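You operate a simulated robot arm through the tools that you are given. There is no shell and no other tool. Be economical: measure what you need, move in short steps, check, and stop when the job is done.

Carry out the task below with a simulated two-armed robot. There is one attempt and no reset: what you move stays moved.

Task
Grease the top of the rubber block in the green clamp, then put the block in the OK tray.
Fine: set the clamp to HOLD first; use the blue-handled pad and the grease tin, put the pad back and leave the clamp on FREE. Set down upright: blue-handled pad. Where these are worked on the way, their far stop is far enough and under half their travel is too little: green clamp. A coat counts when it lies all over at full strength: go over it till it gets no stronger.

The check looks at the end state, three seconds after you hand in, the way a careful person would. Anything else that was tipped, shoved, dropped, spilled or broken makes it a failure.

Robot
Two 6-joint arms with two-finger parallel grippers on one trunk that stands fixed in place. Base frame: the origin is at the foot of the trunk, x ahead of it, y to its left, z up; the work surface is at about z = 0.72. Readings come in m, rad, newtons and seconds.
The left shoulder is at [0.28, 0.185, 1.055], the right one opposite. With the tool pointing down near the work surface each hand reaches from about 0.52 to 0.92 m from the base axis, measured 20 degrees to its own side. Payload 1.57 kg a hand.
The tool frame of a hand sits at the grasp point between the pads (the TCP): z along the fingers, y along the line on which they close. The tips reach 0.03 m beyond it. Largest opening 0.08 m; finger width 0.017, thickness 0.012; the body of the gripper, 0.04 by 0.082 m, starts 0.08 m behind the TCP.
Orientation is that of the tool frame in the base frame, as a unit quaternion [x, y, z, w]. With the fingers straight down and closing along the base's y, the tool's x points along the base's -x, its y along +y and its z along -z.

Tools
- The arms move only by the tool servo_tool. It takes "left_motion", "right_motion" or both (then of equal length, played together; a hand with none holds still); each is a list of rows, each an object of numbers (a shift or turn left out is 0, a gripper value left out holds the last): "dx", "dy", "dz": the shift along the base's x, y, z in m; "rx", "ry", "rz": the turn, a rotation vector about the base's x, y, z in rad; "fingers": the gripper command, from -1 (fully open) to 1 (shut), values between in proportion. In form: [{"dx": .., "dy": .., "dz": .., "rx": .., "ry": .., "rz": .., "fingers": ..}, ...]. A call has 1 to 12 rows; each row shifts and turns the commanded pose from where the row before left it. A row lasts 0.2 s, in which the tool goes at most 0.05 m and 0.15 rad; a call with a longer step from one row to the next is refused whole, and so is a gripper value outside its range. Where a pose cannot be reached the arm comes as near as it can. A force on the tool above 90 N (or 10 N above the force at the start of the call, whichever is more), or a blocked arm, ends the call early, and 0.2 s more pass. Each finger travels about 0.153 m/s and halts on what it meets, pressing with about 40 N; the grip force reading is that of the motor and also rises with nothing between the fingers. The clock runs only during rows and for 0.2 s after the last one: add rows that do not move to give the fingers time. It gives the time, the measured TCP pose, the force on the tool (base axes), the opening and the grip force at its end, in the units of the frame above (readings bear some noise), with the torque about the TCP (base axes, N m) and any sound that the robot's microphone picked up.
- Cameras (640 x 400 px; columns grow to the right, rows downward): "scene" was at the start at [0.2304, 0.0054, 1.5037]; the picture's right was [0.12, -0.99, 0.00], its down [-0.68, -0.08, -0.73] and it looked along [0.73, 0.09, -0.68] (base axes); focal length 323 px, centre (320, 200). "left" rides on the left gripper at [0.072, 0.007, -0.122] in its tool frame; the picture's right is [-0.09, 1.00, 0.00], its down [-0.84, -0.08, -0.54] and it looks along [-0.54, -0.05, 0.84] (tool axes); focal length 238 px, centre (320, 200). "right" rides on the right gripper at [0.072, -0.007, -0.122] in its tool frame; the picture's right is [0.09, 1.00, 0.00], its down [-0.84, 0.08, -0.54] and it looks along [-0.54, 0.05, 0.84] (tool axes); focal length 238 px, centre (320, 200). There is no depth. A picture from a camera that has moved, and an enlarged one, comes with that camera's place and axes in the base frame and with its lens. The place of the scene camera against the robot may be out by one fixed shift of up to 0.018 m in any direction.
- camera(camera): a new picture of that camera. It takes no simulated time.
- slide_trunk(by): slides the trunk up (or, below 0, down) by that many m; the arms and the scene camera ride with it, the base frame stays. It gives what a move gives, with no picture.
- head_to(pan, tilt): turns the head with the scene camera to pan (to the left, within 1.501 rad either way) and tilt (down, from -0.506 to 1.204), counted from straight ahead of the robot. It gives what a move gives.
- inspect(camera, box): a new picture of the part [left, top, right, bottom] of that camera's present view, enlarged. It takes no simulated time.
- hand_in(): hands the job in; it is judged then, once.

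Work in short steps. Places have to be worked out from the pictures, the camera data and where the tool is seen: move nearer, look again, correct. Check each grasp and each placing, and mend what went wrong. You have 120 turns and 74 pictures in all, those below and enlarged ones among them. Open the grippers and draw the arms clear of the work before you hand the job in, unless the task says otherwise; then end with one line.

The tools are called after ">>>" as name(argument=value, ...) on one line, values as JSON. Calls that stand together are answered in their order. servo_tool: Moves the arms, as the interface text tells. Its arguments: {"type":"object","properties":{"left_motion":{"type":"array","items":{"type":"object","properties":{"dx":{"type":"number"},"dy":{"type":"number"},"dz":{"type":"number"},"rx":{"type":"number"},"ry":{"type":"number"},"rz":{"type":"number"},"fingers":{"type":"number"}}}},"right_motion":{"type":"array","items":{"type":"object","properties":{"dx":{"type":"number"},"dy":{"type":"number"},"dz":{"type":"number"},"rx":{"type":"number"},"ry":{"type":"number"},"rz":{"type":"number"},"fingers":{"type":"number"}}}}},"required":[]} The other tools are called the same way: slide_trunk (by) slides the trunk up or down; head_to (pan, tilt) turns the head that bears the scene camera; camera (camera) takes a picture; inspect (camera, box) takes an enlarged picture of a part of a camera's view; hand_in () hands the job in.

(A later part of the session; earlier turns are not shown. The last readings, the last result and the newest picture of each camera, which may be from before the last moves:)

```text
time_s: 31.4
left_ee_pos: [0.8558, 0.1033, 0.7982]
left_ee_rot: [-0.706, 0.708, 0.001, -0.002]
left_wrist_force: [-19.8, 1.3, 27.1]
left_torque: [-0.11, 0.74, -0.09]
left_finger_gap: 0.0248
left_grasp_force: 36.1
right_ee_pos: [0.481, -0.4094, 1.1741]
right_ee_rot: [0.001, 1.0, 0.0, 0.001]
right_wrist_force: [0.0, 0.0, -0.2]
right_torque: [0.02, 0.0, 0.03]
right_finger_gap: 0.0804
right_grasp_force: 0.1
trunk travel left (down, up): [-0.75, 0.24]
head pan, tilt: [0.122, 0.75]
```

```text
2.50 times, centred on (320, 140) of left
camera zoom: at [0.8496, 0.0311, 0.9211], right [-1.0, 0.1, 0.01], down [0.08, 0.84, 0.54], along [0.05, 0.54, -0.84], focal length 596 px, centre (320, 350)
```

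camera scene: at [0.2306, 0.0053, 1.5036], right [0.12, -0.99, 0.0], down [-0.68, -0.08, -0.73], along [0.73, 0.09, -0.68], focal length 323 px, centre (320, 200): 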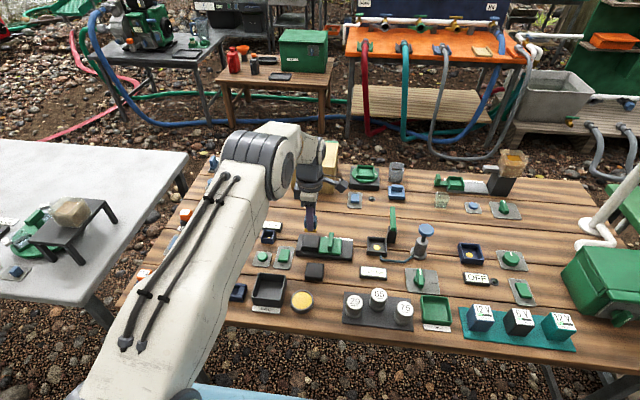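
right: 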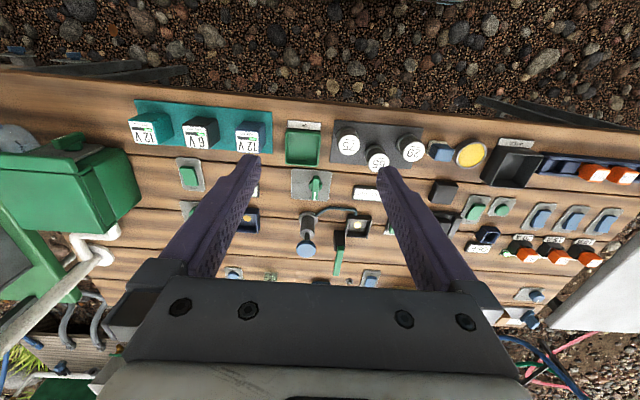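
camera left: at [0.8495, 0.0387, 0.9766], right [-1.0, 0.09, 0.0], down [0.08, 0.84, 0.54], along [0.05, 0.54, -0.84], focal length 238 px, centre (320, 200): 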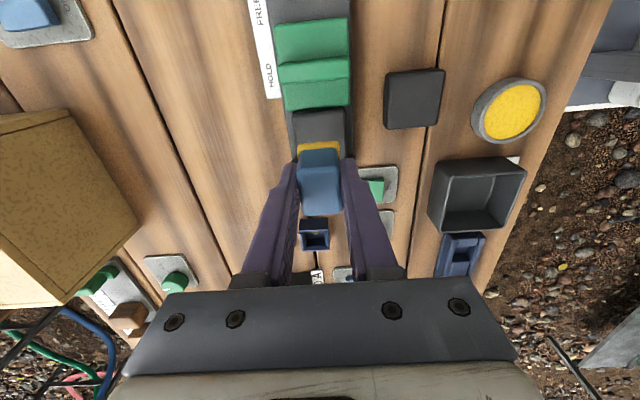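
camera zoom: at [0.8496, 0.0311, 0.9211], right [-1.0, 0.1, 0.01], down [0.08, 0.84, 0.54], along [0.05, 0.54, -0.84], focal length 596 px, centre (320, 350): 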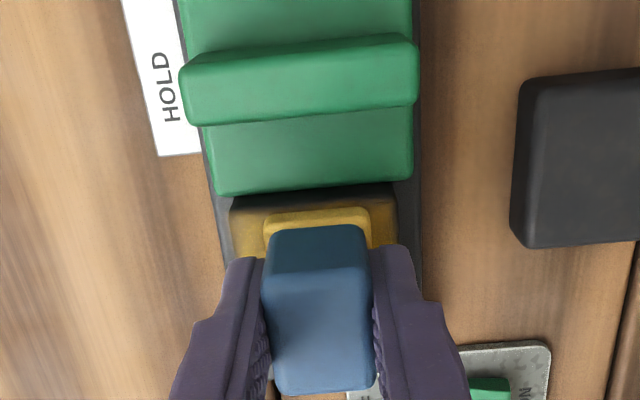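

The coat is forming, but the strip next to the jaw isn't reached. I continue with a wider y range (0.098 to 0.123).

>>> servo_tool(left_motion=[{"dx": 0.007}, {"dy": -0.006}, {"dx": -0.007}, {"dx": -0.007}, {"dx": -0.006}, {"dy": 0.006}, {"dy": 0.006}, {"dy": 0.006}, {"dy": 0.006}, {"dx": 0.007}, {"dx": 0.007}, {"dx": 0.006}])

>>> servo_tool(left_motion=[{"dy": -0.008}, {"dx": -0.007}, {"dx": -0.007}, {"dx": -0.006}, {"dy": -0.008}, {"dx": 0.007}, {"dx": 0.007}, {"dx": 0.006}, {"dy": -0.008}, {"dx": -0.007}, {"dx": -0.007}, {"dx": -0.006}])

>>> servo_tool(left_motion=[{"dx": 0.004, "dz": 0.01}, {"dz": 0.02, "dy": -0.03}, {"dz": 0.03, "dy": -0.035}, {"dz": 0.01, "dy": -0.035}, {}])

>>> camera(camera="left")

```text
time_s: 34.0
left_ee_pos: [0.8645, 0.1234, 0.797]
left_ee_rot: [-0.707, 0.707, 0.001, 0.0]
left_wrist_force: [-7.1, 2.2, 11.5]
left_torque: [-0.06, 0.34, -0.08]
left_finger_gap: 0.0248
left_grasp_force: 36.3
right_ee_pos: [0.4824, -0.4078, 1.1749]
right_ee_rot: [0.0, 1.0, 0.0, 0.001]
right_wrist_force: [0.2, 0.2, 0.3]
right_torque: [0.02, -0.02, 0.0]
right_finger_gap: 0.0798
right_grasp_force: 0.1
trunk travel left (down, up): [-0.75, 0.24]
head pan, tilt: [0.122, 0.75]
```

```text
time_s: 36.6
left_ee_pos: [0.8465, 0.098, 0.7993]
left_ee_rot: [-0.707, 0.707, -0.001, 0.002]
left_wrist_force: [5.8, -0.4, 8.3]
left_torque: [-0.1, -0.2, 0.01]
left_finger_gap: 0.0246
left_grasp_force: 36.6
right_ee_pos: [0.4834, -0.4078, 1.174]
right_ee_rot: [-0.001, 1.0, 0.0, -0.001]
right_wrist_force: [-0.2, -0.3, -0.2]
right_torque: [0.02, -0.04, 0.03]
right_finger_gap: 0.0799
right_grasp_force: 0.1
trunk travel left (down, up): [-0.75, 0.24]
head pan, tilt: [0.122, 0.75]
```

```text
time_s: 37.8
left_ee_pos: [0.8506, -0.0019, 0.8656]
left_ee_rot: [-0.707, 0.707, 0.0, 0.0]
left_wrist_force: [0.2, -0.3, -0.2]
left_torque: [0.0, -0.01, -0.02]
left_finger_gap: 0.0246
left_grasp_force: 36.3
right_ee_pos: [0.4836, -0.408, 1.1739]
right_ee_rot: [0.0, 1.0, 0.001, 0.001]
right_wrist_force: [-0.5, -0.2, -0.6]
right_torque: [-0.01, 0.04, 0.0]
right_finger_gap: 0.08
right_grasp_force: 0.0
trunk travel left (down, up): [-0.75, 0.24]
head pan, tilt: [0.122, 0.75]
```

```text
37 pictures are left
camera left: at [0.8436, -0.0729, 0.9888], right [-1.0, 0.09, 0.0], down [0.08, 0.84, 0.54], along [0.05, 0.54, -0.84], focal length 238 px, centre (320, 200)
```

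left: 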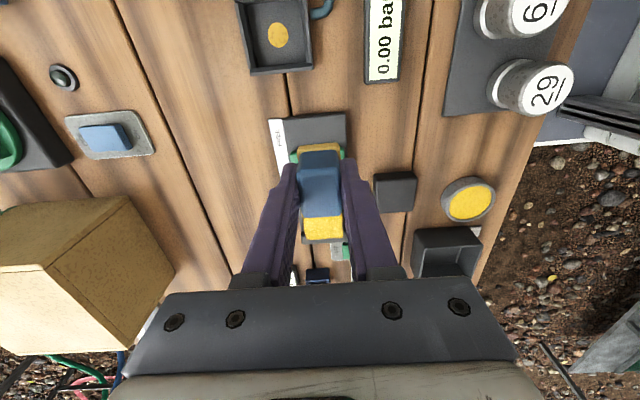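

I inspect the coat with the scene camera, now that the hand is at the side.

>>> inspect(camera="scene", box=[290, 220, 354, 260])

>>> inspect(camera="left", box=[270, 190, 370, 260])

```text
10.00 times, centred on (322, 240) of scene
camera zoom: at [0.2305, 0.0052, 1.5037], right [0.12, -0.99, 0.0], down [-0.68, -0.08, -0.73], along [0.73, 0.09, -0.68], focal length 3230 px, centre (300, -200)
```

zoom: 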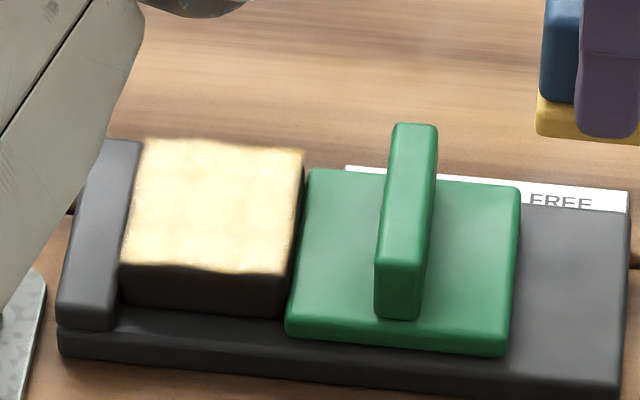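

```text
5.71 times, centred on (320, 225) of left
camera zoom: at [0.8436, -0.0729, 0.9888], right [-1.0, 0.09, 0.0], down [0.08, 0.84, 0.54], along [0.05, 0.54, -0.84], focal length 1362 px, centre (320, 57)
```

zoom: 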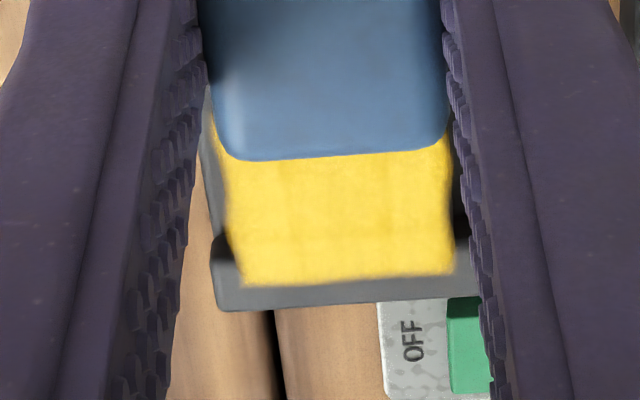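

The coat covers the whole top and looks a bit patchy. I go over it again with a finer raster.

>>> servo_tool(left_motion=[{"dy": 0.035, "dz": -0.01}, {"dy": 0.035, "dz": -0.03}, {"dy": 0.03, "dz": -0.02}, {"dx": -0.004, "dz": -0.01}, {"dx": 0.007}, {"dx": 0.007}, {"dx": 0.006}, {"dy": 0.006}, {"dx": -0.007}, {"dx": -0.007}, {"dx": -0.006}, {"dy": 0.006}])

>>> servo_tool(left_motion=[{"dx": 0.007}, {"dx": 0.007}, {"dx": 0.006}, {"dy": 0.006}, {"dx": -0.007}, {"dx": -0.007}, {"dx": -0.006}, {"dy": 0.006}, {"dx": 0.007}, {"dx": 0.007}, {"dx": 0.006}, {}])

>>> servo_tool(left_motion=[{"dy": -0.008}, {"dy": -0.008}, {"dy": -0.008}, {"dx": -0.006}, {"dy": 0.008}, {"dy": 0.008}, {"dy": 0.008}, {"dx": -0.007}, {"dy": -0.008}, {"dy": -0.008}, {"dy": -0.008}, {"dx": -0.007}])

>>> servo_tool(left_motion=[{"dy": 0.008}, {"dy": 0.008}, {"dy": 0.008}, {"dy": -0.008}, {"dy": -0.008}, {"dy": -0.008}, {"dx": 0.004, "dz": 0.01}, {"dz": 0.02, "dy": -0.03}, {"dz": 0.03, "dy": -0.035}, {"dz": 0.01, "dy": -0.035}, {}])

>>> inspect(camera="scene", box=[290, 220, 354, 260])

>>> inspect(camera="left", box=[270, 190, 370, 260])

```text
time_s: 40.4
left_ee_pos: [0.8455, 0.1075, 0.7976]
left_ee_rot: [-0.706, 0.709, -0.002, 0.0]
left_wrist_force: [4.4, -9.8, 15.2]
left_torque: [-0.5, -0.18, 0.01]
left_finger_gap: 0.0247
left_grasp_force: 36.5
right_ee_pos: [0.4827, -0.4098, 1.1738]
right_ee_rot: [0.001, 1.0, 0.0, 0.0]
right_wrist_force: [-0.6, 0.7, 0.9]
right_torque: [0.01, -0.05, -0.02]
right_finger_gap: 0.0797
right_grasp_force: 0.1
trunk travel left (down, up): [-0.75, 0.24]
head pan, tilt: [0.122, 0.75]
```

```text
time_s: 43.0
left_ee_pos: [0.8651, 0.1236, 0.7972]
left_ee_rot: [0.707, -0.707, 0.0, 0.001]
left_wrist_force: [-7.2, 0.6, 8.3]
left_torque: [-0.03, 0.23, -0.03]
left_finger_gap: 0.0247
left_grasp_force: 36.0
right_ee_pos: [0.4831, -0.4075, 1.1742]
right_ee_rot: [0.0, 1.0, 0.0, 0.0]
right_wrist_force: [0.8, -0.1, 0.3]
right_torque: [0.02, 0.0, 0.0]
right_finger_gap: 0.0796
right_grasp_force: 0.2
trunk travel left (down, up): [-0.75, 0.24]
head pan, tilt: [0.122, 0.75]
```

```text
time_s: 45.6
left_ee_pos: [0.8457, 0.0966, 0.7988]
left_ee_rot: [-0.706, 0.708, 0.0, 0.0]
left_wrist_force: [2.1, -0.1, 4.7]
left_torque: [0.03, -0.12, 0.0]
left_finger_gap: 0.0246
left_grasp_force: 36.8
right_ee_pos: [0.4837, -0.4076, 1.1737]
right_ee_rot: [0.0, 1.0, -0.001, 0.001]
right_wrist_force: [0.9, 0.4, 0.1]
right_torque: [0.02, -0.03, -0.01]
right_finger_gap: 0.0799
right_grasp_force: 0.0
trunk travel left (down, up): [-0.75, 0.24]
head pan, tilt: [0.122, 0.75]
```

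```text
time_s: 48.0
left_ee_pos: [0.8475, 0.0005, 0.8669]
left_ee_rot: [-0.707, 0.707, 0.0, -0.001]
left_wrist_force: [0.2, 0.1, 0.3]
left_torque: [0.04, 0.03, -0.03]
left_finger_gap: 0.0245
left_grasp_force: 36.4
right_ee_pos: [0.483, -0.4076, 1.1738]
right_ee_rot: [-0.001, 1.0, 0.0, 0.0]
right_wrist_force: [0.3, -0.2, 0.0]
right_torque: [0.0, 0.0, 0.0]
right_finger_gap: 0.0798
right_grasp_force: 0.2
trunk travel left (down, up): [-0.75, 0.24]
head pan, tilt: [0.122, 0.75]
```

```text
10.00 times, centred on (322, 240) of scene
camera zoom: at [0.2305, 0.0051, 1.5037], right [0.12, -0.99, 0.0], down [-0.68, -0.08, -0.73], along [0.73, 0.09, -0.68], focal length 3230 px, centre (300, -200)
```

zoom: 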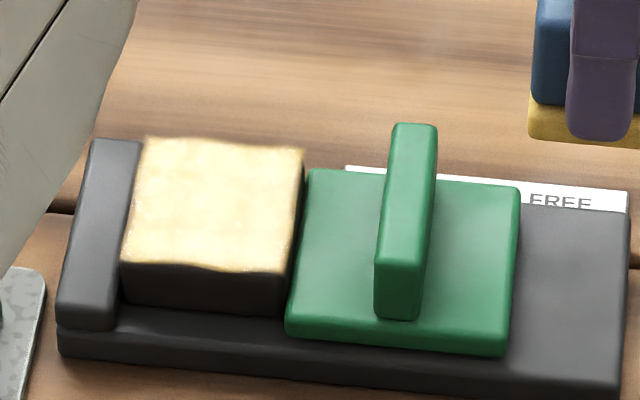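

```text
5.71 times, centred on (320, 225) of left
camera zoom: at [0.8413, -0.0707, 0.9898], right [-1.0, 0.09, 0.0], down [0.08, 0.84, 0.54], along [0.05, 0.54, -0.84], focal length 1362 px, centre (320, 57)
```

zoom: 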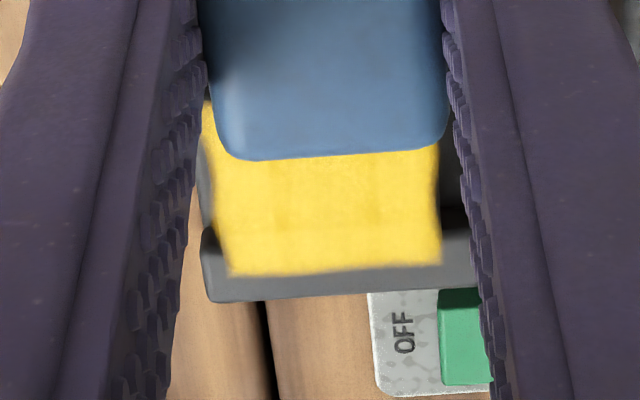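

The second pass looks nearly the same, with faint seams left. To be sure of full strength I re-dip the pad and rub once more.

>>> servo_tool(left_motion=[{"dx": -0.0178, "dy": 0.011}, {"dx": -0.0178, "dy": 0.011}, {"dx": -0.0178, "dy": 0.011}, {"dx": -0.0178, "dy": 0.011}, {"dx": -0.0178, "dy": 0.011}, {"dx": -0.0178, "dy": 0.011}, {"dx": -0.0178, "dy": 0.011}, {"dx": -0.0178, "dy": 0.011}, {"dx": -0.0178, "dy": 0.011}, {"dx": -0.0178, "dy": 0.011}, {}])

>>> servo_tool(left_motion=[{"dz": -0.03}, {"dz": -0.025}, {"dz": -0.015}, {"dz": -0.008}, {"dz": -0.005}, {"dz": -0.003}, {}])

```text
time_s: 50.4
left_ee_pos: [0.6701, 0.1094, 0.8678]
left_ee_rot: [-0.707, 0.708, 0.0, 0.001]
left_wrist_force: [0.4, 0.3, 0.0]
left_torque: [-0.03, -0.03, -0.02]
left_finger_gap: 0.0245
left_grasp_force: 36.6
right_ee_pos: [0.4834, -0.4081, 1.1728]
right_ee_rot: [0.0, 1.0, 0.0, 0.0]
right_wrist_force: [0.9, 0.2, 0.1]
right_torque: [0.0, -0.02, -0.02]
right_finger_gap: 0.0799
right_grasp_force: 0.1
trunk travel left (down, up): [-0.75, 0.24]
head pan, tilt: [0.122, 0.75]
```

```text
time_s: 52.0
left_ee_pos: [0.672, 0.1091, 0.7824]
left_ee_rot: [-0.706, 0.708, -0.001, 0.0]
left_wrist_force: [0.7, -0.3, -0.6]
left_torque: [0.03, -0.02, -0.01]
left_finger_gap: 0.0247
left_grasp_force: 36.1
right_ee_pos: [0.4826, -0.4088, 1.1737]
right_ee_rot: [0.0, 1.0, 0.001, 0.001]
right_wrist_force: [0.1, 0.2, -0.1]
right_torque: [-0.01, 0.0, 0.03]
right_finger_gap: 0.0801
right_grasp_force: 0.1
trunk travel left (down, up): [-0.75, 0.24]
head pan, tilt: [0.122, 0.75]
```

Not yet touching, so I go 2–3 mm lower, then lift and return to the block.

>>> servo_tool(left_motion=[{"dx": -0.002, "dz": -0.001}, {"dz": -0.002}, {}])

>>> servo_tool(left_motion=[{"dz": 0.005}, {"dz": 0.01}, {"dz": 0.015}, {"dz": 0.025}, {"dz": 0.02}, {}])

>>> camera(camera="left")

```text
time_s: 52.8
left_ee_pos: [0.6696, 0.1106, 0.7797]
left_ee_rot: [-0.706, 0.708, 0.0, -0.001]
left_wrist_force: [0.0, 0.0, 0.1]
left_torque: [0.03, 0.0, -0.01]
left_finger_gap: 0.0247
left_grasp_force: 36.1
right_ee_pos: [0.4831, -0.4092, 1.1735]
right_ee_rot: [0.0, 1.0, 0.0, -0.001]
right_wrist_force: [-0.1, -0.4, -0.4]
right_torque: [0.02, 0.02, -0.02]
right_finger_gap: 0.08
right_grasp_force: 0.1
trunk travel left (down, up): [-0.75, 0.24]
head pan, tilt: [0.122, 0.75]
```

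```text
time_s: 54.2
left_ee_pos: [0.6685, 0.1104, 0.8539]
left_ee_rot: [-0.707, 0.708, 0.0, 0.0]
left_wrist_force: [-1.2, -0.8, -0.3]
left_torque: [0.01, 0.03, -0.03]
left_finger_gap: 0.0249
left_grasp_force: 36.1
right_ee_pos: [0.4836, -0.409, 1.1732]
right_ee_rot: [0.0, 1.0, 0.0, 0.0]
right_wrist_force: [0.0, 0.2, 0.2]
right_torque: [0.01, -0.02, 0.03]
right_finger_gap: 0.08
right_grasp_force: 0.0
trunk travel left (down, up): [-0.75, 0.24]
head pan, tilt: [0.122, 0.75]
```

```text
32 pictures are left
camera left: at [0.6625, 0.0384, 0.9762], right [-1.0, 0.09, 0.0], down [0.08, 0.84, 0.54], along [0.05, 0.54, -0.84], focal length 238 px, centre (320, 200)
```

left: 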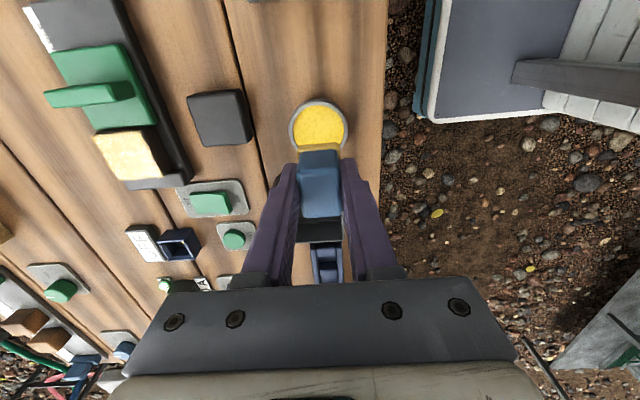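

That dip never made contact, because the pad has shifted up slightly in the grip. I dip again, lower.

>>> servo_tool(left_motion=[{"dz": -0.03}, {"dz": -0.025}, {"dz": -0.019}, {"dz": -0.002}, {"dz": -0.002}, {}])

>>> servo_tool(left_motion=[{"dz": -0.002}, {"dz": -0.001}, {}])

```text
time_s: 55.6
left_ee_pos: [0.6705, 0.1099, 0.7789]
left_ee_rot: [0.707, -0.707, 0.002, -0.001]
left_wrist_force: [-8.2, 6.2, 51.4]
left_torque: [0.16, 0.44, 0.01]
left_finger_gap: 0.0245
left_grasp_force: 36.5
right_ee_pos: [0.482, -0.4081, 1.1741]
right_ee_rot: [0.0, 1.0, 0.0, 0.0]
right_wrist_force: [0.3, -0.5, -0.2]
right_torque: [-0.02, 0.02, 0.01]
right_finger_gap: 0.0802
right_grasp_force: 0.1
trunk travel left (down, up): [-0.75, 0.24]
head pan, tilt: [0.122, 0.75]
```

```text
time_s: 56.4
left_ee_pos: [0.6698, 0.1083, 0.7779]
left_ee_rot: [0.707, -0.707, 0.004, -0.003]
left_wrist_force: [-11.0, 12.4, 73.3]
left_torque: [0.29, 0.47, -0.01]
left_finger_gap: 0.025
left_grasp_force: 36.5
right_ee_pos: [0.4803, -0.4088, 1.1758]
right_ee_rot: [-0.001, 1.0, 0.001, 0.002]
right_wrist_force: [0.5, -0.3, 0.4]
right_torque: [0.02, 0.03, 0.0]
right_finger_gap: 0.0798
right_grasp_force: 0.0
trunk travel left (down, up): [-0.75, 0.24]
head pan, tilt: [0.122, 0.75]
```

Firm contact this time. I lift and return to hover over the block.

>>> servo_tool(left_motion=[{"dz": 0.005}, {"dz": 0.01}, {"dz": 0.015}, {"dz": 0.025}, {"dz": 0.025}, {}])

>>> servo_tool(left_motion=[{"dx": 0.0185}, {"dx": 0.0185}, {"dx": 0.0185}, {"dx": 0.0185}, {"dx": 0.0185}, {"dx": 0.0185}, {"dx": 0.0185}, {"dx": 0.0185}, {"dx": 0.0185}, {"dx": 0.0185}, {}])

>>> servo_tool(left_motion=[{"dz": -0.025}, {"dz": -0.018}, {"dz": -0.006}, {"dz": -0.003}, {}])

```text
time_s: 57.8
left_ee_pos: [0.6692, 0.1093, 0.8519]
left_ee_rot: [-0.707, 0.707, 0.0, -0.001]
left_wrist_force: [0.2, -0.1, 0.1]
left_torque: [0.0, -0.03, 0.01]
left_finger_gap: 0.0251
left_grasp_force: 36.3
right_ee_pos: [0.4838, -0.409, 1.1736]
right_ee_rot: [0.0, 1.0, 0.0, 0.0]
right_wrist_force: [0.3, 0.0, -0.6]
right_torque: [0.02, 0.0, -0.01]
right_finger_gap: 0.0798
right_grasp_force: 0.0
trunk travel left (down, up): [-0.75, 0.24]
head pan, tilt: [0.122, 0.75]
```

```text
time_s: 60.2
left_ee_pos: [0.8548, 0.11, 0.8517]
left_ee_rot: [-0.707, 0.707, -0.001, 0.0]
left_wrist_force: [-0.2, -0.6, -1.3]
left_torque: [0.01, -0.02, 0.0]
left_finger_gap: 0.025
left_grasp_force: 36.6
right_ee_pos: [0.4841, -0.4072, 1.1733]
right_ee_rot: [0.0, 1.0, 0.0, 0.0]
right_wrist_force: [-0.5, -0.4, 0.0]
right_torque: [-0.03, 0.0, 0.0]
right_finger_gap: 0.08
right_grasp_force: 0.1
trunk travel left (down, up): [-0.75, 0.24]
head pan, tilt: [0.122, 0.75]
```

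```text
time_s: 61.4
left_ee_pos: [0.8538, 0.1086, 0.8001]
left_ee_rot: [-0.707, 0.708, 0.0, -0.001]
left_wrist_force: [0.3, -0.3, -0.2]
left_torque: [0.02, 0.02, -0.01]
left_finger_gap: 0.0247
left_grasp_force: 36.5
right_ee_pos: [0.4837, -0.4091, 1.1739]
right_ee_rot: [0.001, 1.0, 0.0, -0.001]
right_wrist_force: [0.8, 1.0, -0.2]
right_torque: [0.01, 0.0, -0.01]
right_finger_gap: 0.0801
right_grasp_force: 0.0
trunk travel left (down, up): [-0.75, 0.24]
head pan, tilt: [0.122, 0.75]
```

Just above contact. I press down and run a full raster in both directions.

>>> servo_tool(left_motion=[{"dz": -0.002}, {"dz": -0.002, "dx": -0.004}, {"dx": -0.005, "dy": -0.006, "dz": -0.001}, {"dy": -0.006}, {"dx": 0.007}, {"dx": 0.007}, {"dx": 0.006}, {"dy": 0.005}, {"dx": -0.007}, {"dx": -0.007}, {"dx": -0.006}, {"dy": 0.005}])

>>> servo_tool(left_motion=[{"dx": 0.007}, {"dx": 0.007}, {"dx": 0.006}, {"dy": 0.005}, {"dx": -0.007}, {"dx": -0.007}, {"dx": -0.006}, {"dy": 0.005}, {"dx": 0.007}, {"dx": 0.007}, {"dx": 0.006}, {"dy": 0.005}])

>>> servo_tool(left_motion=[{"dx": -0.007}, {"dx": -0.007}, {"dx": -0.006}, {"dy": -0.008}, {"dy": -0.008}, {"dy": -0.008}, {"dx": 0.005}, {"dy": 0.008}, {"dy": 0.008}, {"dy": 0.008}, {"dx": 0.005}, {"dy": -0.008}])

>>> servo_tool(left_motion=[{"dy": -0.008}, {"dy": -0.008}, {"dx": 0.005}, {"dy": 0.008}, {"dy": 0.008}, {"dy": 0.008}, {"dx": 0.005}, {"dy": -0.008}, {"dy": -0.008}, {"dy": -0.008}, {}])

```text
time_s: 64.0
left_ee_pos: [0.8473, 0.1021, 0.7978]
left_ee_rot: [-0.706, 0.708, -0.003, 0.002]
left_wrist_force: [8.6, -10.4, 17.4]
left_torque: [-0.5, -0.23, 0.1]
left_finger_gap: 0.0251
left_grasp_force: 36.7
right_ee_pos: [0.4837, -0.4089, 1.1735]
right_ee_rot: [0.002, 1.0, 0.001, 0.0]
right_wrist_force: [0.2, 0.3, -0.3]
right_torque: [0.03, 0.01, -0.01]
right_finger_gap: 0.0801
right_grasp_force: 0.2
trunk travel left (down, up): [-0.75, 0.24]
head pan, tilt: [0.122, 0.75]
```

```text
time_s: 66.6
left_ee_pos: [0.8645, 0.1204, 0.7969]
left_ee_rot: [-0.707, 0.708, -0.001, 0.0]
left_wrist_force: [-11.6, -11.8, 23.5]
left_torque: [-0.54, 0.52, 0.01]
left_finger_gap: 0.0251
left_grasp_force: 36.2
right_ee_pos: [0.4818, -0.4083, 1.1739]
right_ee_rot: [0.001, 1.0, 0.0, 0.001]
right_wrist_force: [0.8, -0.2, -0.4]
right_torque: [-0.06, 0.0, -0.01]
right_finger_gap: 0.0801
right_grasp_force: 0.0
trunk travel left (down, up): [-0.75, 0.24]
head pan, tilt: [0.122, 0.75]
```

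```text
time_s: 69.2
left_ee_pos: [0.855, 0.1195, 0.7973]
left_ee_rot: [0.707, -0.707, -0.001, -0.002]
left_wrist_force: [-8.1, 12.7, 22.1]
left_torque: [0.49, 0.34, 0.01]
left_finger_gap: 0.025
left_grasp_force: 36.9
right_ee_pos: [0.4824, -0.4068, 1.1742]
right_ee_rot: [0.0, 1.0, 0.0, 0.001]
right_wrist_force: [-0.8, 0.8, 0.2]
right_torque: [0.02, -0.03, 0.0]
right_finger_gap: 0.08
right_grasp_force: 0.0
trunk travel left (down, up): [-0.75, 0.24]
head pan, tilt: [0.122, 0.75]
```

```text
time_s: 71.6
left_ee_pos: [0.867, 0.0975, 0.7973]
left_ee_rot: [-0.707, 0.708, -0.001, 0.002]
left_wrist_force: [5.8, 11.5, 17.2]
left_torque: [0.6, -0.15, -0.06]
left_finger_gap: 0.025
left_grasp_force: 36.7
right_ee_pos: [0.4829, -0.408, 1.1746]
right_ee_rot: [0.0, 1.0, 0.0, 0.0]
right_wrist_force: [0.6, -0.2, 0.0]
right_torque: [0.04, 0.0, 0.01]
right_finger_gap: 0.0802
right_grasp_force: 0.0
trunk travel left (down, up): [-0.75, 0.24]
head pan, tilt: [0.122, 0.75]
```

Both rasters are done. I lift off to the pad's parking side and inspect the coat.

>>> servo_tool(left_motion=[{"dz": 0.01}, {"dz": 0.02, "dy": -0.005}, {"dz": 0.03, "dy": -0.005}, {"dx": -0.02, "dy": -0.006}, {"dx": -0.02, "dy": -0.006}, {"dx": -0.02, "dy": -0.006}, {"dx": -0.02, "dy": -0.006}, {"dx": -0.02, "dy": -0.006}, {"dx": -0.02, "dy": -0.006}, {"dx": -0.02, "dy": -0.006}, {"dx": -0.02, "dy": -0.005}, {}])

>>> inspect(camera="scene", box=[290, 220, 354, 260])

>>> camera(camera="left")

```text
time_s: 74.2
left_ee_pos: [0.7048, 0.0409, 0.8562]
left_ee_rot: [-0.707, 0.707, 0.0, 0.0]
left_wrist_force: [-0.5, -0.5, -0.7]
left_torque: [0.02, -0.01, 0.01]
left_finger_gap: 0.0252
left_grasp_force: 36.1
right_ee_pos: [0.4833, -0.4083, 1.173]
right_ee_rot: [-0.001, 1.0, -0.001, 0.0]
right_wrist_force: [0.3, -0.5, 0.7]
right_torque: [0.0, -0.02, -0.03]
right_finger_gap: 0.08
right_grasp_force: 0.1
trunk travel left (down, up): [-0.75, 0.24]
head pan, tilt: [0.122, 0.75]
```

```text
10.00 times, centred on (322, 240) of scene
camera zoom: at [0.2304, 0.0053, 1.5037], right [0.12, -0.99, 0.0], down [-0.68, -0.08, -0.73], along [0.73, 0.09, -0.68], focal length 3230 px, centre (300, -200)
```

zoom: 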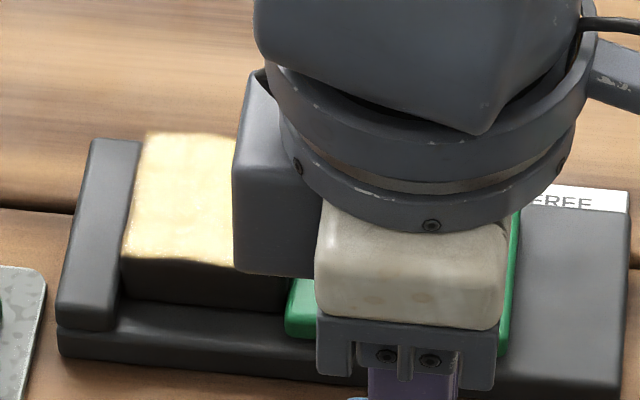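

```text
30 pictures are left
camera left: at [0.6985, -0.032, 0.9784], right [-1.0, 0.09, 0.0], down [0.08, 0.84, 0.54], along [0.05, 0.54, -0.84], focal length 238 px, centre (320, 200)
```

left: 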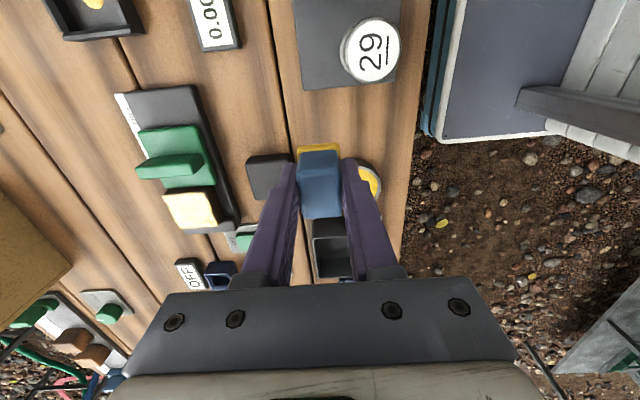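

The coat looks full. I set the pad back at (0.665, 0.0405) and lower gently until it touches the table.

>>> servo_tool(left_motion=[{"dx": -0.02}, {"dx": -0.0195}, {"dz": -0.03}, {"dz": -0.03}, {"dz": -0.02}, {"dz": -0.006}, {"dz": -0.004}, {}])

```text
time_s: 76.0
left_ee_pos: [0.6643, 0.0412, 0.7657]
left_ee_rot: [-0.707, 0.708, 0.001, 0.0]
left_wrist_force: [0.1, 0.8, -0.7]
left_torque: [0.01, 0.01, 0.01]
left_finger_gap: 0.025
left_grasp_force: 36.3
right_ee_pos: [0.4826, -0.4082, 1.1746]
right_ee_rot: [0.0, 1.0, 0.0, -0.001]
right_wrist_force: [-0.3, -0.3, -0.3]
right_torque: [-0.02, 0.02, 0.02]
right_finger_gap: 0.0802
right_grasp_force: 0.1
trunk travel left (down, up): [-0.75, 0.24]
head pan, tilt: [0.122, 0.75]
```

No contact yet. I lower it in 1.5 mm steps.

>>> servo_tool(left_motion=[{"dz": -0.0015}, {"dz": -0.0015}, {}])

```text
time_s: 76.8
left_ee_pos: [0.6657, 0.0405, 0.7623]
left_ee_rot: [-0.706, 0.708, 0.0, 0.0]
left_wrist_force: [-0.4, 0.0, 0.1]
left_torque: [-0.03, -0.02, -0.01]
left_finger_gap: 0.0248
left_grasp_force: 36.1
right_ee_pos: [0.4833, -0.4081, 1.1728]
right_ee_rot: [-0.001, 1.0, 0.001, 0.0]
right_wrist_force: [0.7, -0.2, -0.3]
right_torque: [0.01, -0.01, 0.01]
right_finger_gap: 0.0801
right_grasp_force: 0.1
trunk travel left (down, up): [-0.75, 0.24]
head pan, tilt: [0.122, 0.75]
```

>>> servo_tool(left_motion=[{"dz": -0.0015}, {"dz": -0.001}, {}])

```text
time_s: 77.6
left_ee_pos: [0.6652, 0.0415, 0.7617]
left_ee_rot: [-0.707, 0.707, -0.001, 0.0]
left_wrist_force: [-3.3, 1.2, 25.5]
left_torque: [0.08, 0.14, -0.01]
left_finger_gap: 0.0248
left_grasp_force: 36.3
right_ee_pos: [0.4831, -0.4066, 1.173]
right_ee_rot: [0.0, 1.0, 0.0, 0.0]
right_wrist_force: [-0.1, -0.6, -0.5]
right_torque: [-0.03, -0.01, -0.02]
right_finger_gap: 0.0802
right_grasp_force: 0.1
trunk travel left (down, up): [-0.75, 0.24]
head pan, tilt: [0.122, 0.75]
```

The pad is on the table. I open, rise and check it.

>>> servo_tool(left_motion=[{"fingers": 0.1}, {"fingers": -0.3}, {}, {"dz": 0.02}, {"dz": 0.04}, {"dz": 0.04}, {}])

>>> camera(camera="left")

```text
time_s: 79.2
left_ee_pos: [0.6656, 0.0426, 0.8614]
left_ee_rot: [-0.706, 0.708, 0.0, -0.001]
left_wrist_force: [0.4, 0.7, 0.1]
left_torque: [0.0, -0.03, 0.01]
left_finger_gap: 0.0519
left_grasp_force: 0.1
right_ee_pos: [0.4835, -0.4077, 1.1734]
right_ee_rot: [0.0, 1.0, -0.001, 0.0]
right_wrist_force: [0.1, -0.3, -0.2]
right_torque: [-0.01, 0.01, -0.01]
right_finger_gap: 0.0802
right_grasp_force: 0.0
trunk travel left (down, up): [-0.75, 0.24]
head pan, tilt: [0.122, 0.75]
```

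```text
29 pictures are left
camera left: at [0.6588, -0.0302, 0.9835], right [-1.0, 0.09, 0.0], down [0.08, 0.84, 0.54], along [0.05, 0.54, -0.84], focal length 238 px, centre (320, 200)
```

left: 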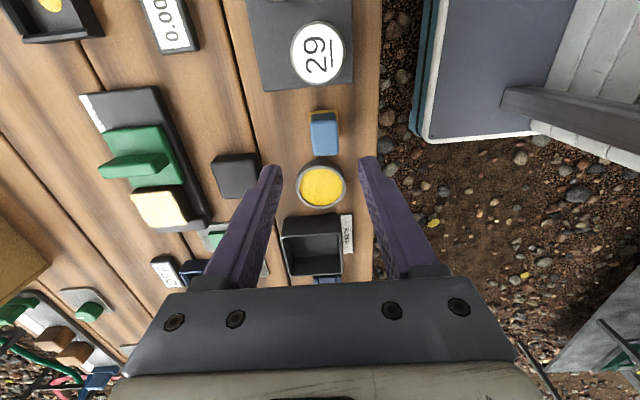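

The pad stands upright at its place. I close the fingers and hover between the fin and the block.

>>> servo_tool(left_motion=[{"dx": 0.0183, "dy": 0.0031, "fingers": 1}, {"dx": 0.0183, "dy": 0.0031}, {"dx": 0.0183, "dy": 0.0031}, {"dx": 0.0183, "dy": 0.0031}, {"dx": 0.0183, "dy": 0.0031}, {"dx": 0.0183, "dy": 0.0031}, {"dx": 0.0183, "dy": 0.0031}, {"dx": 0.0183, "dy": 0.0031}, {"dx": 0.0183, "dy": 0.0031}, {"dx": 0.0183, "dy": 0.0031, "dz": -0.02}, {}])

>>> inspect(camera="left", box=[240, 60, 400, 220])

```text
time_s: 81.6
left_ee_pos: [0.8508, 0.0733, 0.8398]
left_ee_rot: [-0.706, 0.708, -0.001, 0.0]
left_wrist_force: [-0.4, 0.3, -1.0]
left_torque: [0.01, 0.01, -0.02]
left_finger_gap: 0.0001
left_grasp_force: 21.5
right_ee_pos: [0.4829, -0.4083, 1.1731]
right_ee_rot: [0.001, 1.0, 0.0, 0.0]
right_wrist_force: [-0.3, -0.7, -0.2]
right_torque: [0.0, 0.03, 0.01]
right_finger_gap: 0.0803
right_grasp_force: 0.0
trunk travel left (down, up): [-0.75, 0.24]
head pan, tilt: [0.122, 0.75]
```

```text
2.50 times, centred on (320, 140) of left
camera zoom: at [0.8439, 0.001, 0.9622], right [-1.0, 0.09, 0.0], down [0.08, 0.84, 0.54], along [0.05, 0.54, -0.84], focal length 596 px, centre (320, 350)
```

zoom: 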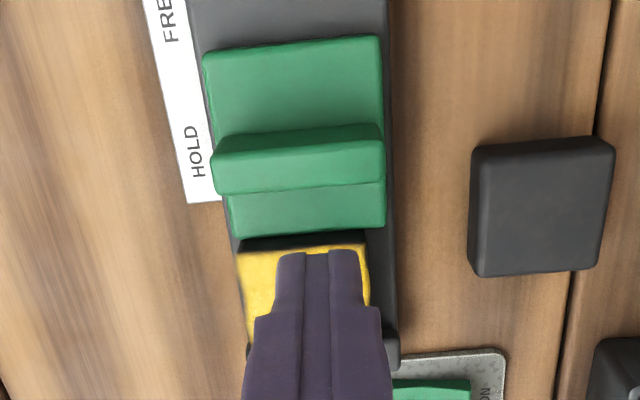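

The fin's +y face is at y≈0.060 and the finger will sit at 0.065–0.082. I go down to tips at 0.762 and push the fin in -y.

>>> servo_tool(left_motion=[{"dz": -0.025}, {"dz": -0.015}, {"dz": -0.008}, {}])

>>> servo_tool(left_motion=[{"dy": -0.006}, {"dy": -0.006}, {"dy": -0.006}, {"dy": -0.006}, {"dy": -0.005}, {}])

>>> inspect(camera="left", box=[240, 60, 400, 220])

```text
time_s: 82.6
left_ee_pos: [0.8505, 0.072, 0.7925]
left_ee_rot: [-0.706, 0.708, -0.001, 0.001]
left_wrist_force: [-0.5, -0.7, 0.6]
left_torque: [0.01, 0.0, 0.01]
left_finger_gap: 0.0001
left_grasp_force: 21.5
right_ee_pos: [0.4833, -0.4081, 1.1738]
right_ee_rot: [0.0, 1.0, 0.0, 0.0]
right_wrist_force: [1.1, 0.2, -1.0]
right_torque: [0.02, -0.01, -0.02]
right_finger_gap: 0.0799
right_grasp_force: 0.0
trunk travel left (down, up): [-0.75, 0.24]
head pan, tilt: [0.122, 0.75]
```

```text
time_s: 84.0
left_ee_pos: [0.8485, 0.0439, 0.7912]
left_ee_rot: [-0.707, 0.707, 0.0, 0.0]
left_wrist_force: [-0.1, 0.8, 0.1]
left_torque: [0.01, 0.0, -0.02]
left_finger_gap: 0.0
left_grasp_force: 21.1
right_ee_pos: [0.4822, -0.4084, 1.1745]
right_ee_rot: [0.0, 1.0, 0.0, 0.0]
right_wrist_force: [0.6, -0.5, -0.5]
right_torque: [-0.02, -0.01, -0.01]
right_finger_gap: 0.0803
right_grasp_force: 0.0
trunk travel left (down, up): [-0.75, 0.24]
head pan, tilt: [0.122, 0.75]
```

```text
2.50 times, centred on (320, 140) of left
camera zoom: at [0.8427, -0.0287, 0.9147], right [-1.0, 0.09, 0.0], down [0.08, 0.84, 0.54], along [0.05, 0.54, -0.84], focal length 596 px, centre (320, 350)
```

zoom: 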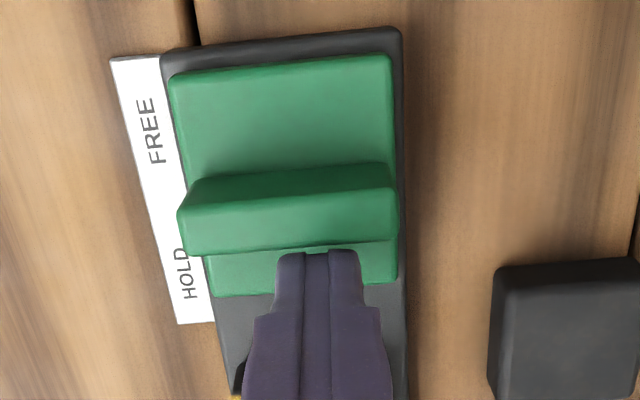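

The jaw is sliding freely and a few mm are left. I keep pushing until it stops.

>>> servo_tool(left_motion=[{"dy": -0.002}, {"dy": -0.002}, {"dy": -0.002}, {}])

>>> inspect(camera="left", box=[240, 60, 400, 220])

```text
time_s: 85.0
left_ee_pos: [0.8479, 0.039, 0.7932]
left_ee_rot: [0.707, -0.707, -0.001, 0.0]
left_wrist_force: [-1.4, 12.1, 1.3]
left_torque: [0.26, 0.12, -0.02]
left_finger_gap: 0.0
left_grasp_force: 21.4
right_ee_pos: [0.4843, -0.4067, 1.1733]
right_ee_rot: [0.0, 1.0, 0.0, 0.001]
right_wrist_force: [0.5, -0.6, -0.2]
right_torque: [-0.06, 0.0, 0.03]
right_finger_gap: 0.08
right_grasp_force: 0.1
trunk travel left (down, up): [-0.75, 0.24]
head pan, tilt: [0.122, 0.75]
```

```text
2.50 times, centred on (320, 140) of left
camera zoom: at [0.8429, -0.0325, 0.9145], right [-1.0, 0.09, 0.0], down [0.08, 0.84, 0.54], along [0.05, 0.54, -0.84], focal length 596 px, centre (320, 350)
```

zoom: 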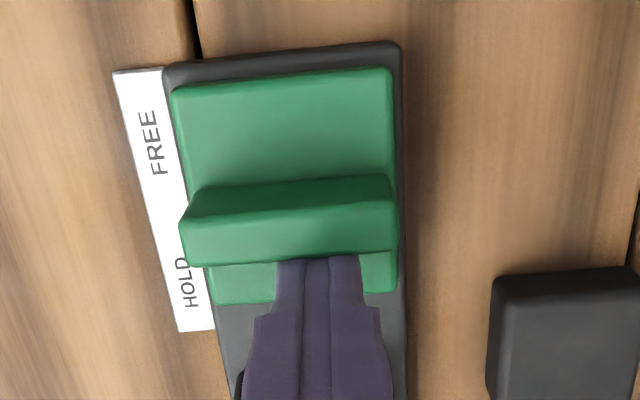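

The jaw is at its FREE stop with 12 N resistance. I back off, rise, and hover open over the block.

>>> servo_tool(left_motion=[{"dy": 0.004}, {"dz": 0.03}, {"dz": 0.04, "fingers": -0.85}, {"dx": 0.002, "dy": 0.035}, {"dx": 0.003, "dy": 0.034}, {}])

>>> inspect(camera="left", box=[240, 60, 400, 220])

```text
time_s: 86.4
left_ee_pos: [0.8534, 0.1074, 0.8618]
left_ee_rot: [-0.707, 0.707, 0.0, -0.001]
left_wrist_force: [-0.3, 0.2, -0.3]
left_torque: [-0.01, -0.02, 0.0]
left_finger_gap: 0.0741
left_grasp_force: 0.1
right_ee_pos: [0.4826, -0.4072, 1.1733]
right_ee_rot: [0.0, 1.0, -0.001, 0.0]
right_wrist_force: [-0.2, -0.2, -0.5]
right_torque: [-0.04, 0.02, 0.01]
right_finger_gap: 0.0799
right_grasp_force: 0.1
trunk travel left (down, up): [-0.75, 0.24]
head pan, tilt: [0.122, 0.75]
```

```text
2.50 times, centred on (320, 140) of left
camera zoom: at [0.8477, 0.0368, 0.9843], right [-1.0, 0.09, 0.0], down [0.08, 0.84, 0.54], along [0.05, 0.54, -0.84], focal length 596 px, centre (320, 350)
```

zoom: 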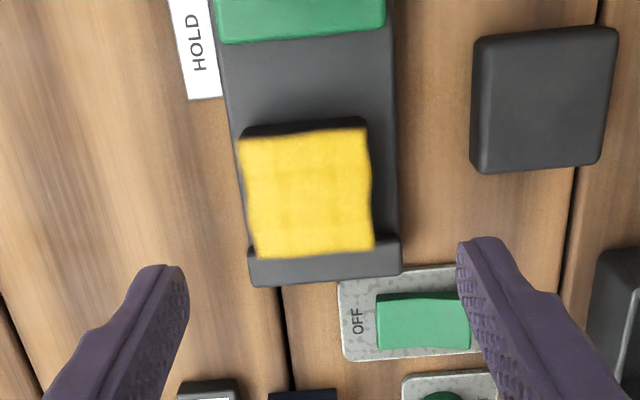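

The coat is uniform. The block is centred at about (0.857, 0.112), so I line up, go down and grip it by its x faces.

>>> servo_tool(left_motion=[{"dx": 0.0035, "dy": 0.004, "dz": -0.03}, {"dz": -0.03}, {"dz": -0.02}, {"dz": -0.01}, {}])

>>> inspect(camera="left", box=[240, 80, 400, 240])

```text
time_s: 87.6
left_ee_pos: [0.8566, 0.113, 0.7725]
left_ee_rot: [-0.706, 0.708, 0.0, 0.0]
left_wrist_force: [-0.4, 0.7, 1.1]
left_torque: [-0.01, -0.02, 0.02]
left_finger_gap: 0.0741
left_grasp_force: 0.1
right_ee_pos: [0.4842, -0.4083, 1.1737]
right_ee_rot: [-0.001, 1.0, 0.0, 0.0]
right_wrist_force: [-0.6, 0.1, -0.2]
right_torque: [0.02, 0.02, 0.01]
right_finger_gap: 0.0802
right_grasp_force: 0.1
trunk travel left (down, up): [-0.75, 0.24]
head pan, tilt: [0.122, 0.75]
```

```text
2.50 times, centred on (320, 160) of left
camera zoom: at [0.8508, 0.0422, 0.8947], right [-1.0, 0.09, 0.0], down [0.08, 0.84, 0.54], along [0.05, 0.54, -0.84], focal length 596 px, centre (320, 300)
```

zoom: 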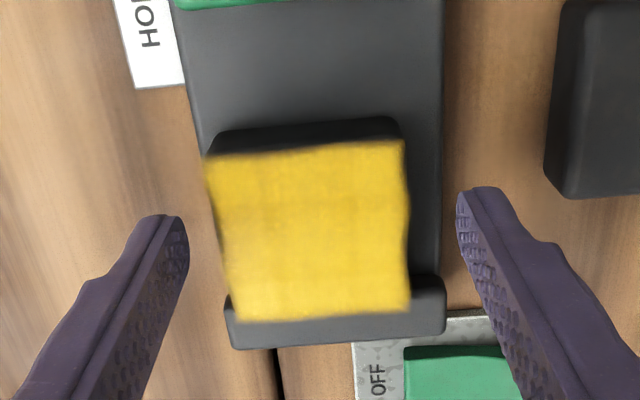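

The fingers are about 3 mm off centre. I shift +x, go down the last 8 mm and close.

>>> servo_tool(left_motion=[{"dx": 0.003}, {"dz": -0.004}, {"dz": -0.004}, {"fingers": -0.4}, {"fingers": 0}, {"fingers": 0.6}, {"fingers": 1}, {}])

>>> inspect(camera="left", box=[240, 80, 400, 240])

```text
time_s: 89.4
left_ee_pos: [0.8603, 0.1142, 0.7653]
left_ee_rot: [-0.706, 0.708, -0.001, 0.0]
left_wrist_force: [-0.9, 0.3, 0.7]
left_torque: [0.02, 0.1, -0.03]
left_finger_gap: 0.0489
left_grasp_force: 40.1
right_ee_pos: [0.4835, -0.4076, 1.1733]
right_ee_rot: [0.001, 1.0, 0.0, 0.0]
right_wrist_force: [-0.2, 0.3, -1.0]
right_torque: [0.0, 0.01, -0.04]
right_finger_gap: 0.0801
right_grasp_force: 0.1
trunk travel left (down, up): [-0.75, 0.24]
head pan, tilt: [0.122, 0.75]
```

```text
2.50 times, centred on (320, 160) of left
camera zoom: at [0.8539, 0.042, 0.8882], right [-1.0, 0.09, 0.0], down [0.08, 0.84, 0.54], along [0.05, 0.54, -0.84], focal length 596 px, centre (320, 300)
```

zoom: 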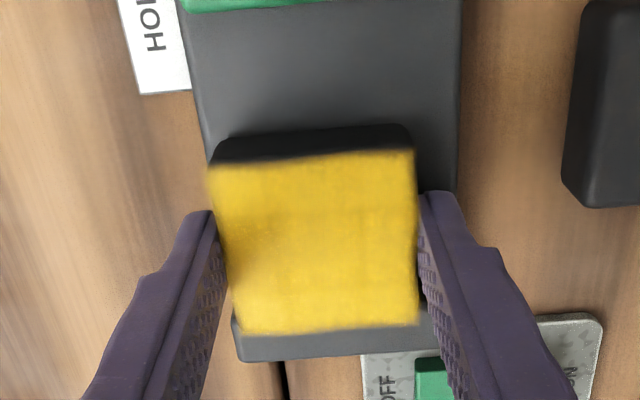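

The block is gripped at a gap of 0.049. I lift it straight up slowly.

>>> servo_tool(left_motion=[{"dz": 0.005}, {"dz": 0.008}, {"dz": 0.01}, {"dz": 0.012}, {"dz": 0.015}, {"dz": 0.02}, {"dz": 0.02}, {}])

>>> camera(camera="left")

>>> camera(camera="scene")

```text
time_s: 91.2
left_ee_pos: [0.8597, 0.1156, 0.8548]
left_ee_rot: [-0.707, 0.708, 0.0, 0.0]
left_wrist_force: [0.4, -0.1, 0.5]
left_torque: [0.01, -0.02, 0.01]
left_finger_gap: 0.0489
left_grasp_force: 39.8
right_ee_pos: [0.4829, -0.4073, 1.1737]
right_ee_rot: [0.0, 1.0, 0.0, 0.0]
right_wrist_force: [-0.4, 0.2, -0.1]
right_torque: [0.02, 0.01, -0.01]
right_finger_gap: 0.08
right_grasp_force: 0.0
trunk travel left (down, up): [-0.75, 0.24]
head pan, tilt: [0.122, 0.75]
```

```text
22 pictures are left
camera left: at [0.8537, 0.0431, 0.9775], right [-1.0, 0.09, 0.0], down [0.08, 0.84, 0.54], along [0.05, 0.54, -0.84], focal length 238 px, centre (320, 200)
```

left: 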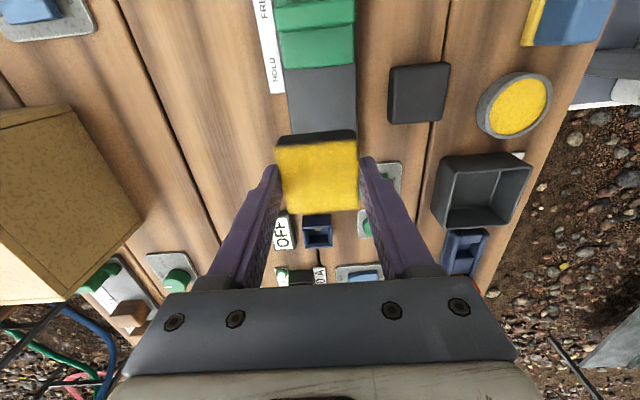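

```text
21 pictures are left
camera scene: at [0.2304, 0.0054, 1.5037], right [0.12, -0.99, 0.0], down [-0.68, -0.08, -0.73], along [0.73, 0.09, -0.68], focal length 323 px, centre (320, 200)
```

scene: 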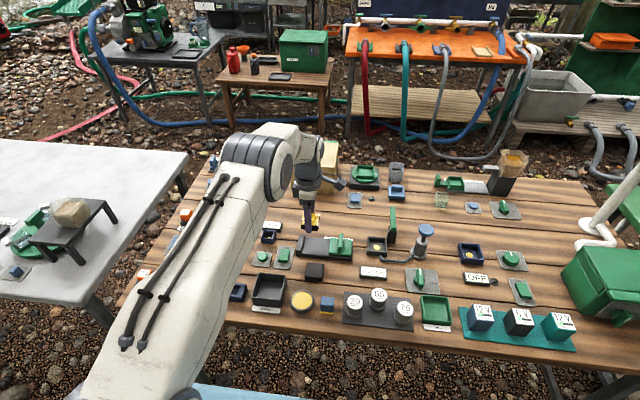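

The block is held and the clamp is at FREE. I carry it back and then across at a safe height, over the weights to the OK tray.

>>> servo_tool(left_motion=[{"dx": -0.018, "dz": 0.004}, {"dx": -0.018, "dz": 0.004}, {"dx": -0.018, "dz": 0.004}, {"dx": -0.018, "dz": 0.004}, {"dx": -0.018, "dz": 0.004}, {"dx": -0.018, "dz": 0.004}, {"dx": -0.018, "dz": 0.004}, {"dx": -0.018, "dz": 0.004}, {"dx": -0.018, "dz": 0.004}, {"dx": -0.018, "dz": 0.004}])

>>> servo_tool(left_motion=[{"dy": -0.025}, {"dy": -0.03}, {"dy": -0.03}, {"dy": -0.03}, {"dy": -0.03}, {"dy": -0.03}, {"dy": -0.03}, {"dy": -0.03}, {"dy": -0.03}, {"dy": -0.03}, {"dy": -0.025}, {"dy": -0.02}])

>>> camera(camera="left")

>>> inspect(camera="scene", box=[380, 270, 500, 345])

```text
time_s: 93.4
left_ee_pos: [0.6803, 0.1137, 0.8938]
left_ee_rot: [-0.707, 0.708, 0.001, 0.0]
left_wrist_force: [-0.6, -0.1, -1.3]
left_torque: [-0.02, 0.01, 0.03]
left_finger_gap: 0.0489
left_grasp_force: 40.1
right_ee_pos: [0.4834, -0.4091, 1.1724]
right_ee_rot: [0.0, 1.0, 0.0, 0.0]
right_wrist_force: [-0.3, 0.3, 0.0]
right_torque: [0.02, 0.03, 0.02]
right_finger_gap: 0.0804
right_grasp_force: 0.0
trunk travel left (down, up): [-0.75, 0.24]
head pan, tilt: [0.122, 0.75]
```

```text
time_s: 96.0
left_ee_pos: [0.6814, -0.227, 0.8961]
left_ee_rot: [-0.707, 0.707, 0.001, 0.0]
left_wrist_force: [-0.3, 0.2, -0.5]
left_torque: [0.02, 0.02, -0.03]
left_finger_gap: 0.0488
left_grasp_force: 40.1
right_ee_pos: [0.4832, -0.4082, 1.1734]
right_ee_rot: [-0.001, 1.0, 0.0, 0.001]
right_wrist_force: [-0.1, -0.3, 1.0]
right_torque: [-0.02, -0.02, 0.01]
right_finger_gap: 0.0799
right_grasp_force: 0.0
trunk travel left (down, up): [-0.75, 0.24]
head pan, tilt: [0.122, 0.75]
```

```text
20 pictures are left
camera left: at [0.6753, -0.2989, 1.0192], right [-1.0, 0.09, 0.0], down [0.08, 0.84, 0.54], along [0.05, 0.54, -0.84], focal length 238 px, centre (320, 200)
```

left: 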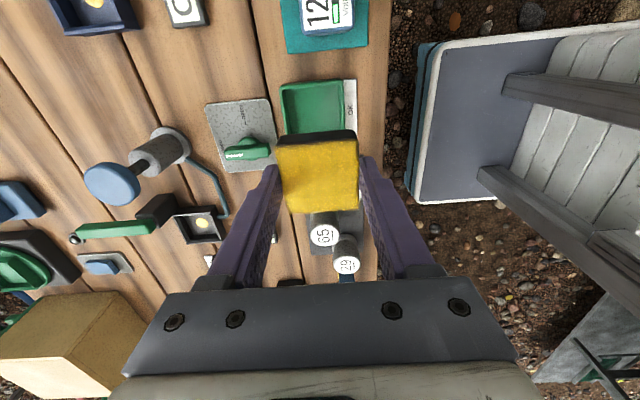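

```text
5.33 times, centred on (440, 308) of scene
camera zoom: at [0.2305, 0.0054, 1.5037], right [0.12, -0.99, 0.0], down [-0.68, -0.08, -0.73], along [0.73, 0.09, -0.68], focal length 1723 px, centre (-320, -373)
```

zoom: 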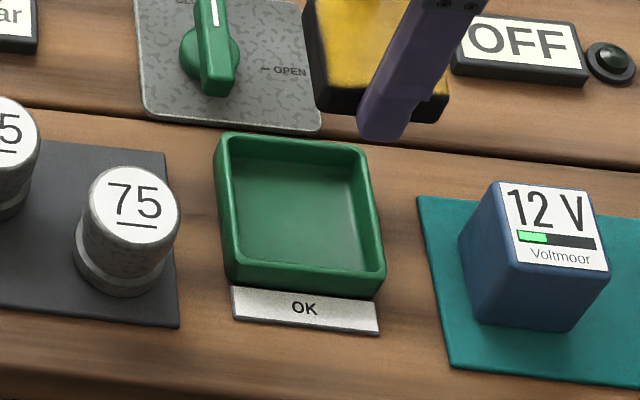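

The tray is visible and empty. Its inside (about 62 mm) is too narrow for the block plus fingers, so the fingertips must stay just above the rim at release. I zoom in to measure the tray exactly.

>>> inspect(camera="left", box=[255, 65, 385, 165])

```text
4.00 times, centred on (320, 115) of left
camera zoom: at [0.6753, -0.2989, 1.0192], right [-1.0, 0.09, 0.0], down [0.08, 0.84, 0.54], along [0.05, 0.54, -0.84], focal length 953 px, centre (320, 540)
```

zoom: 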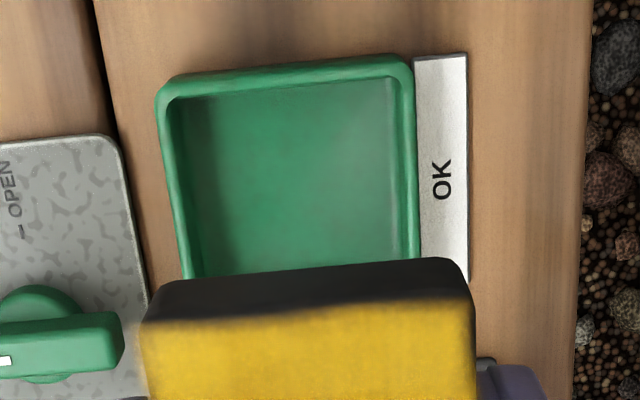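

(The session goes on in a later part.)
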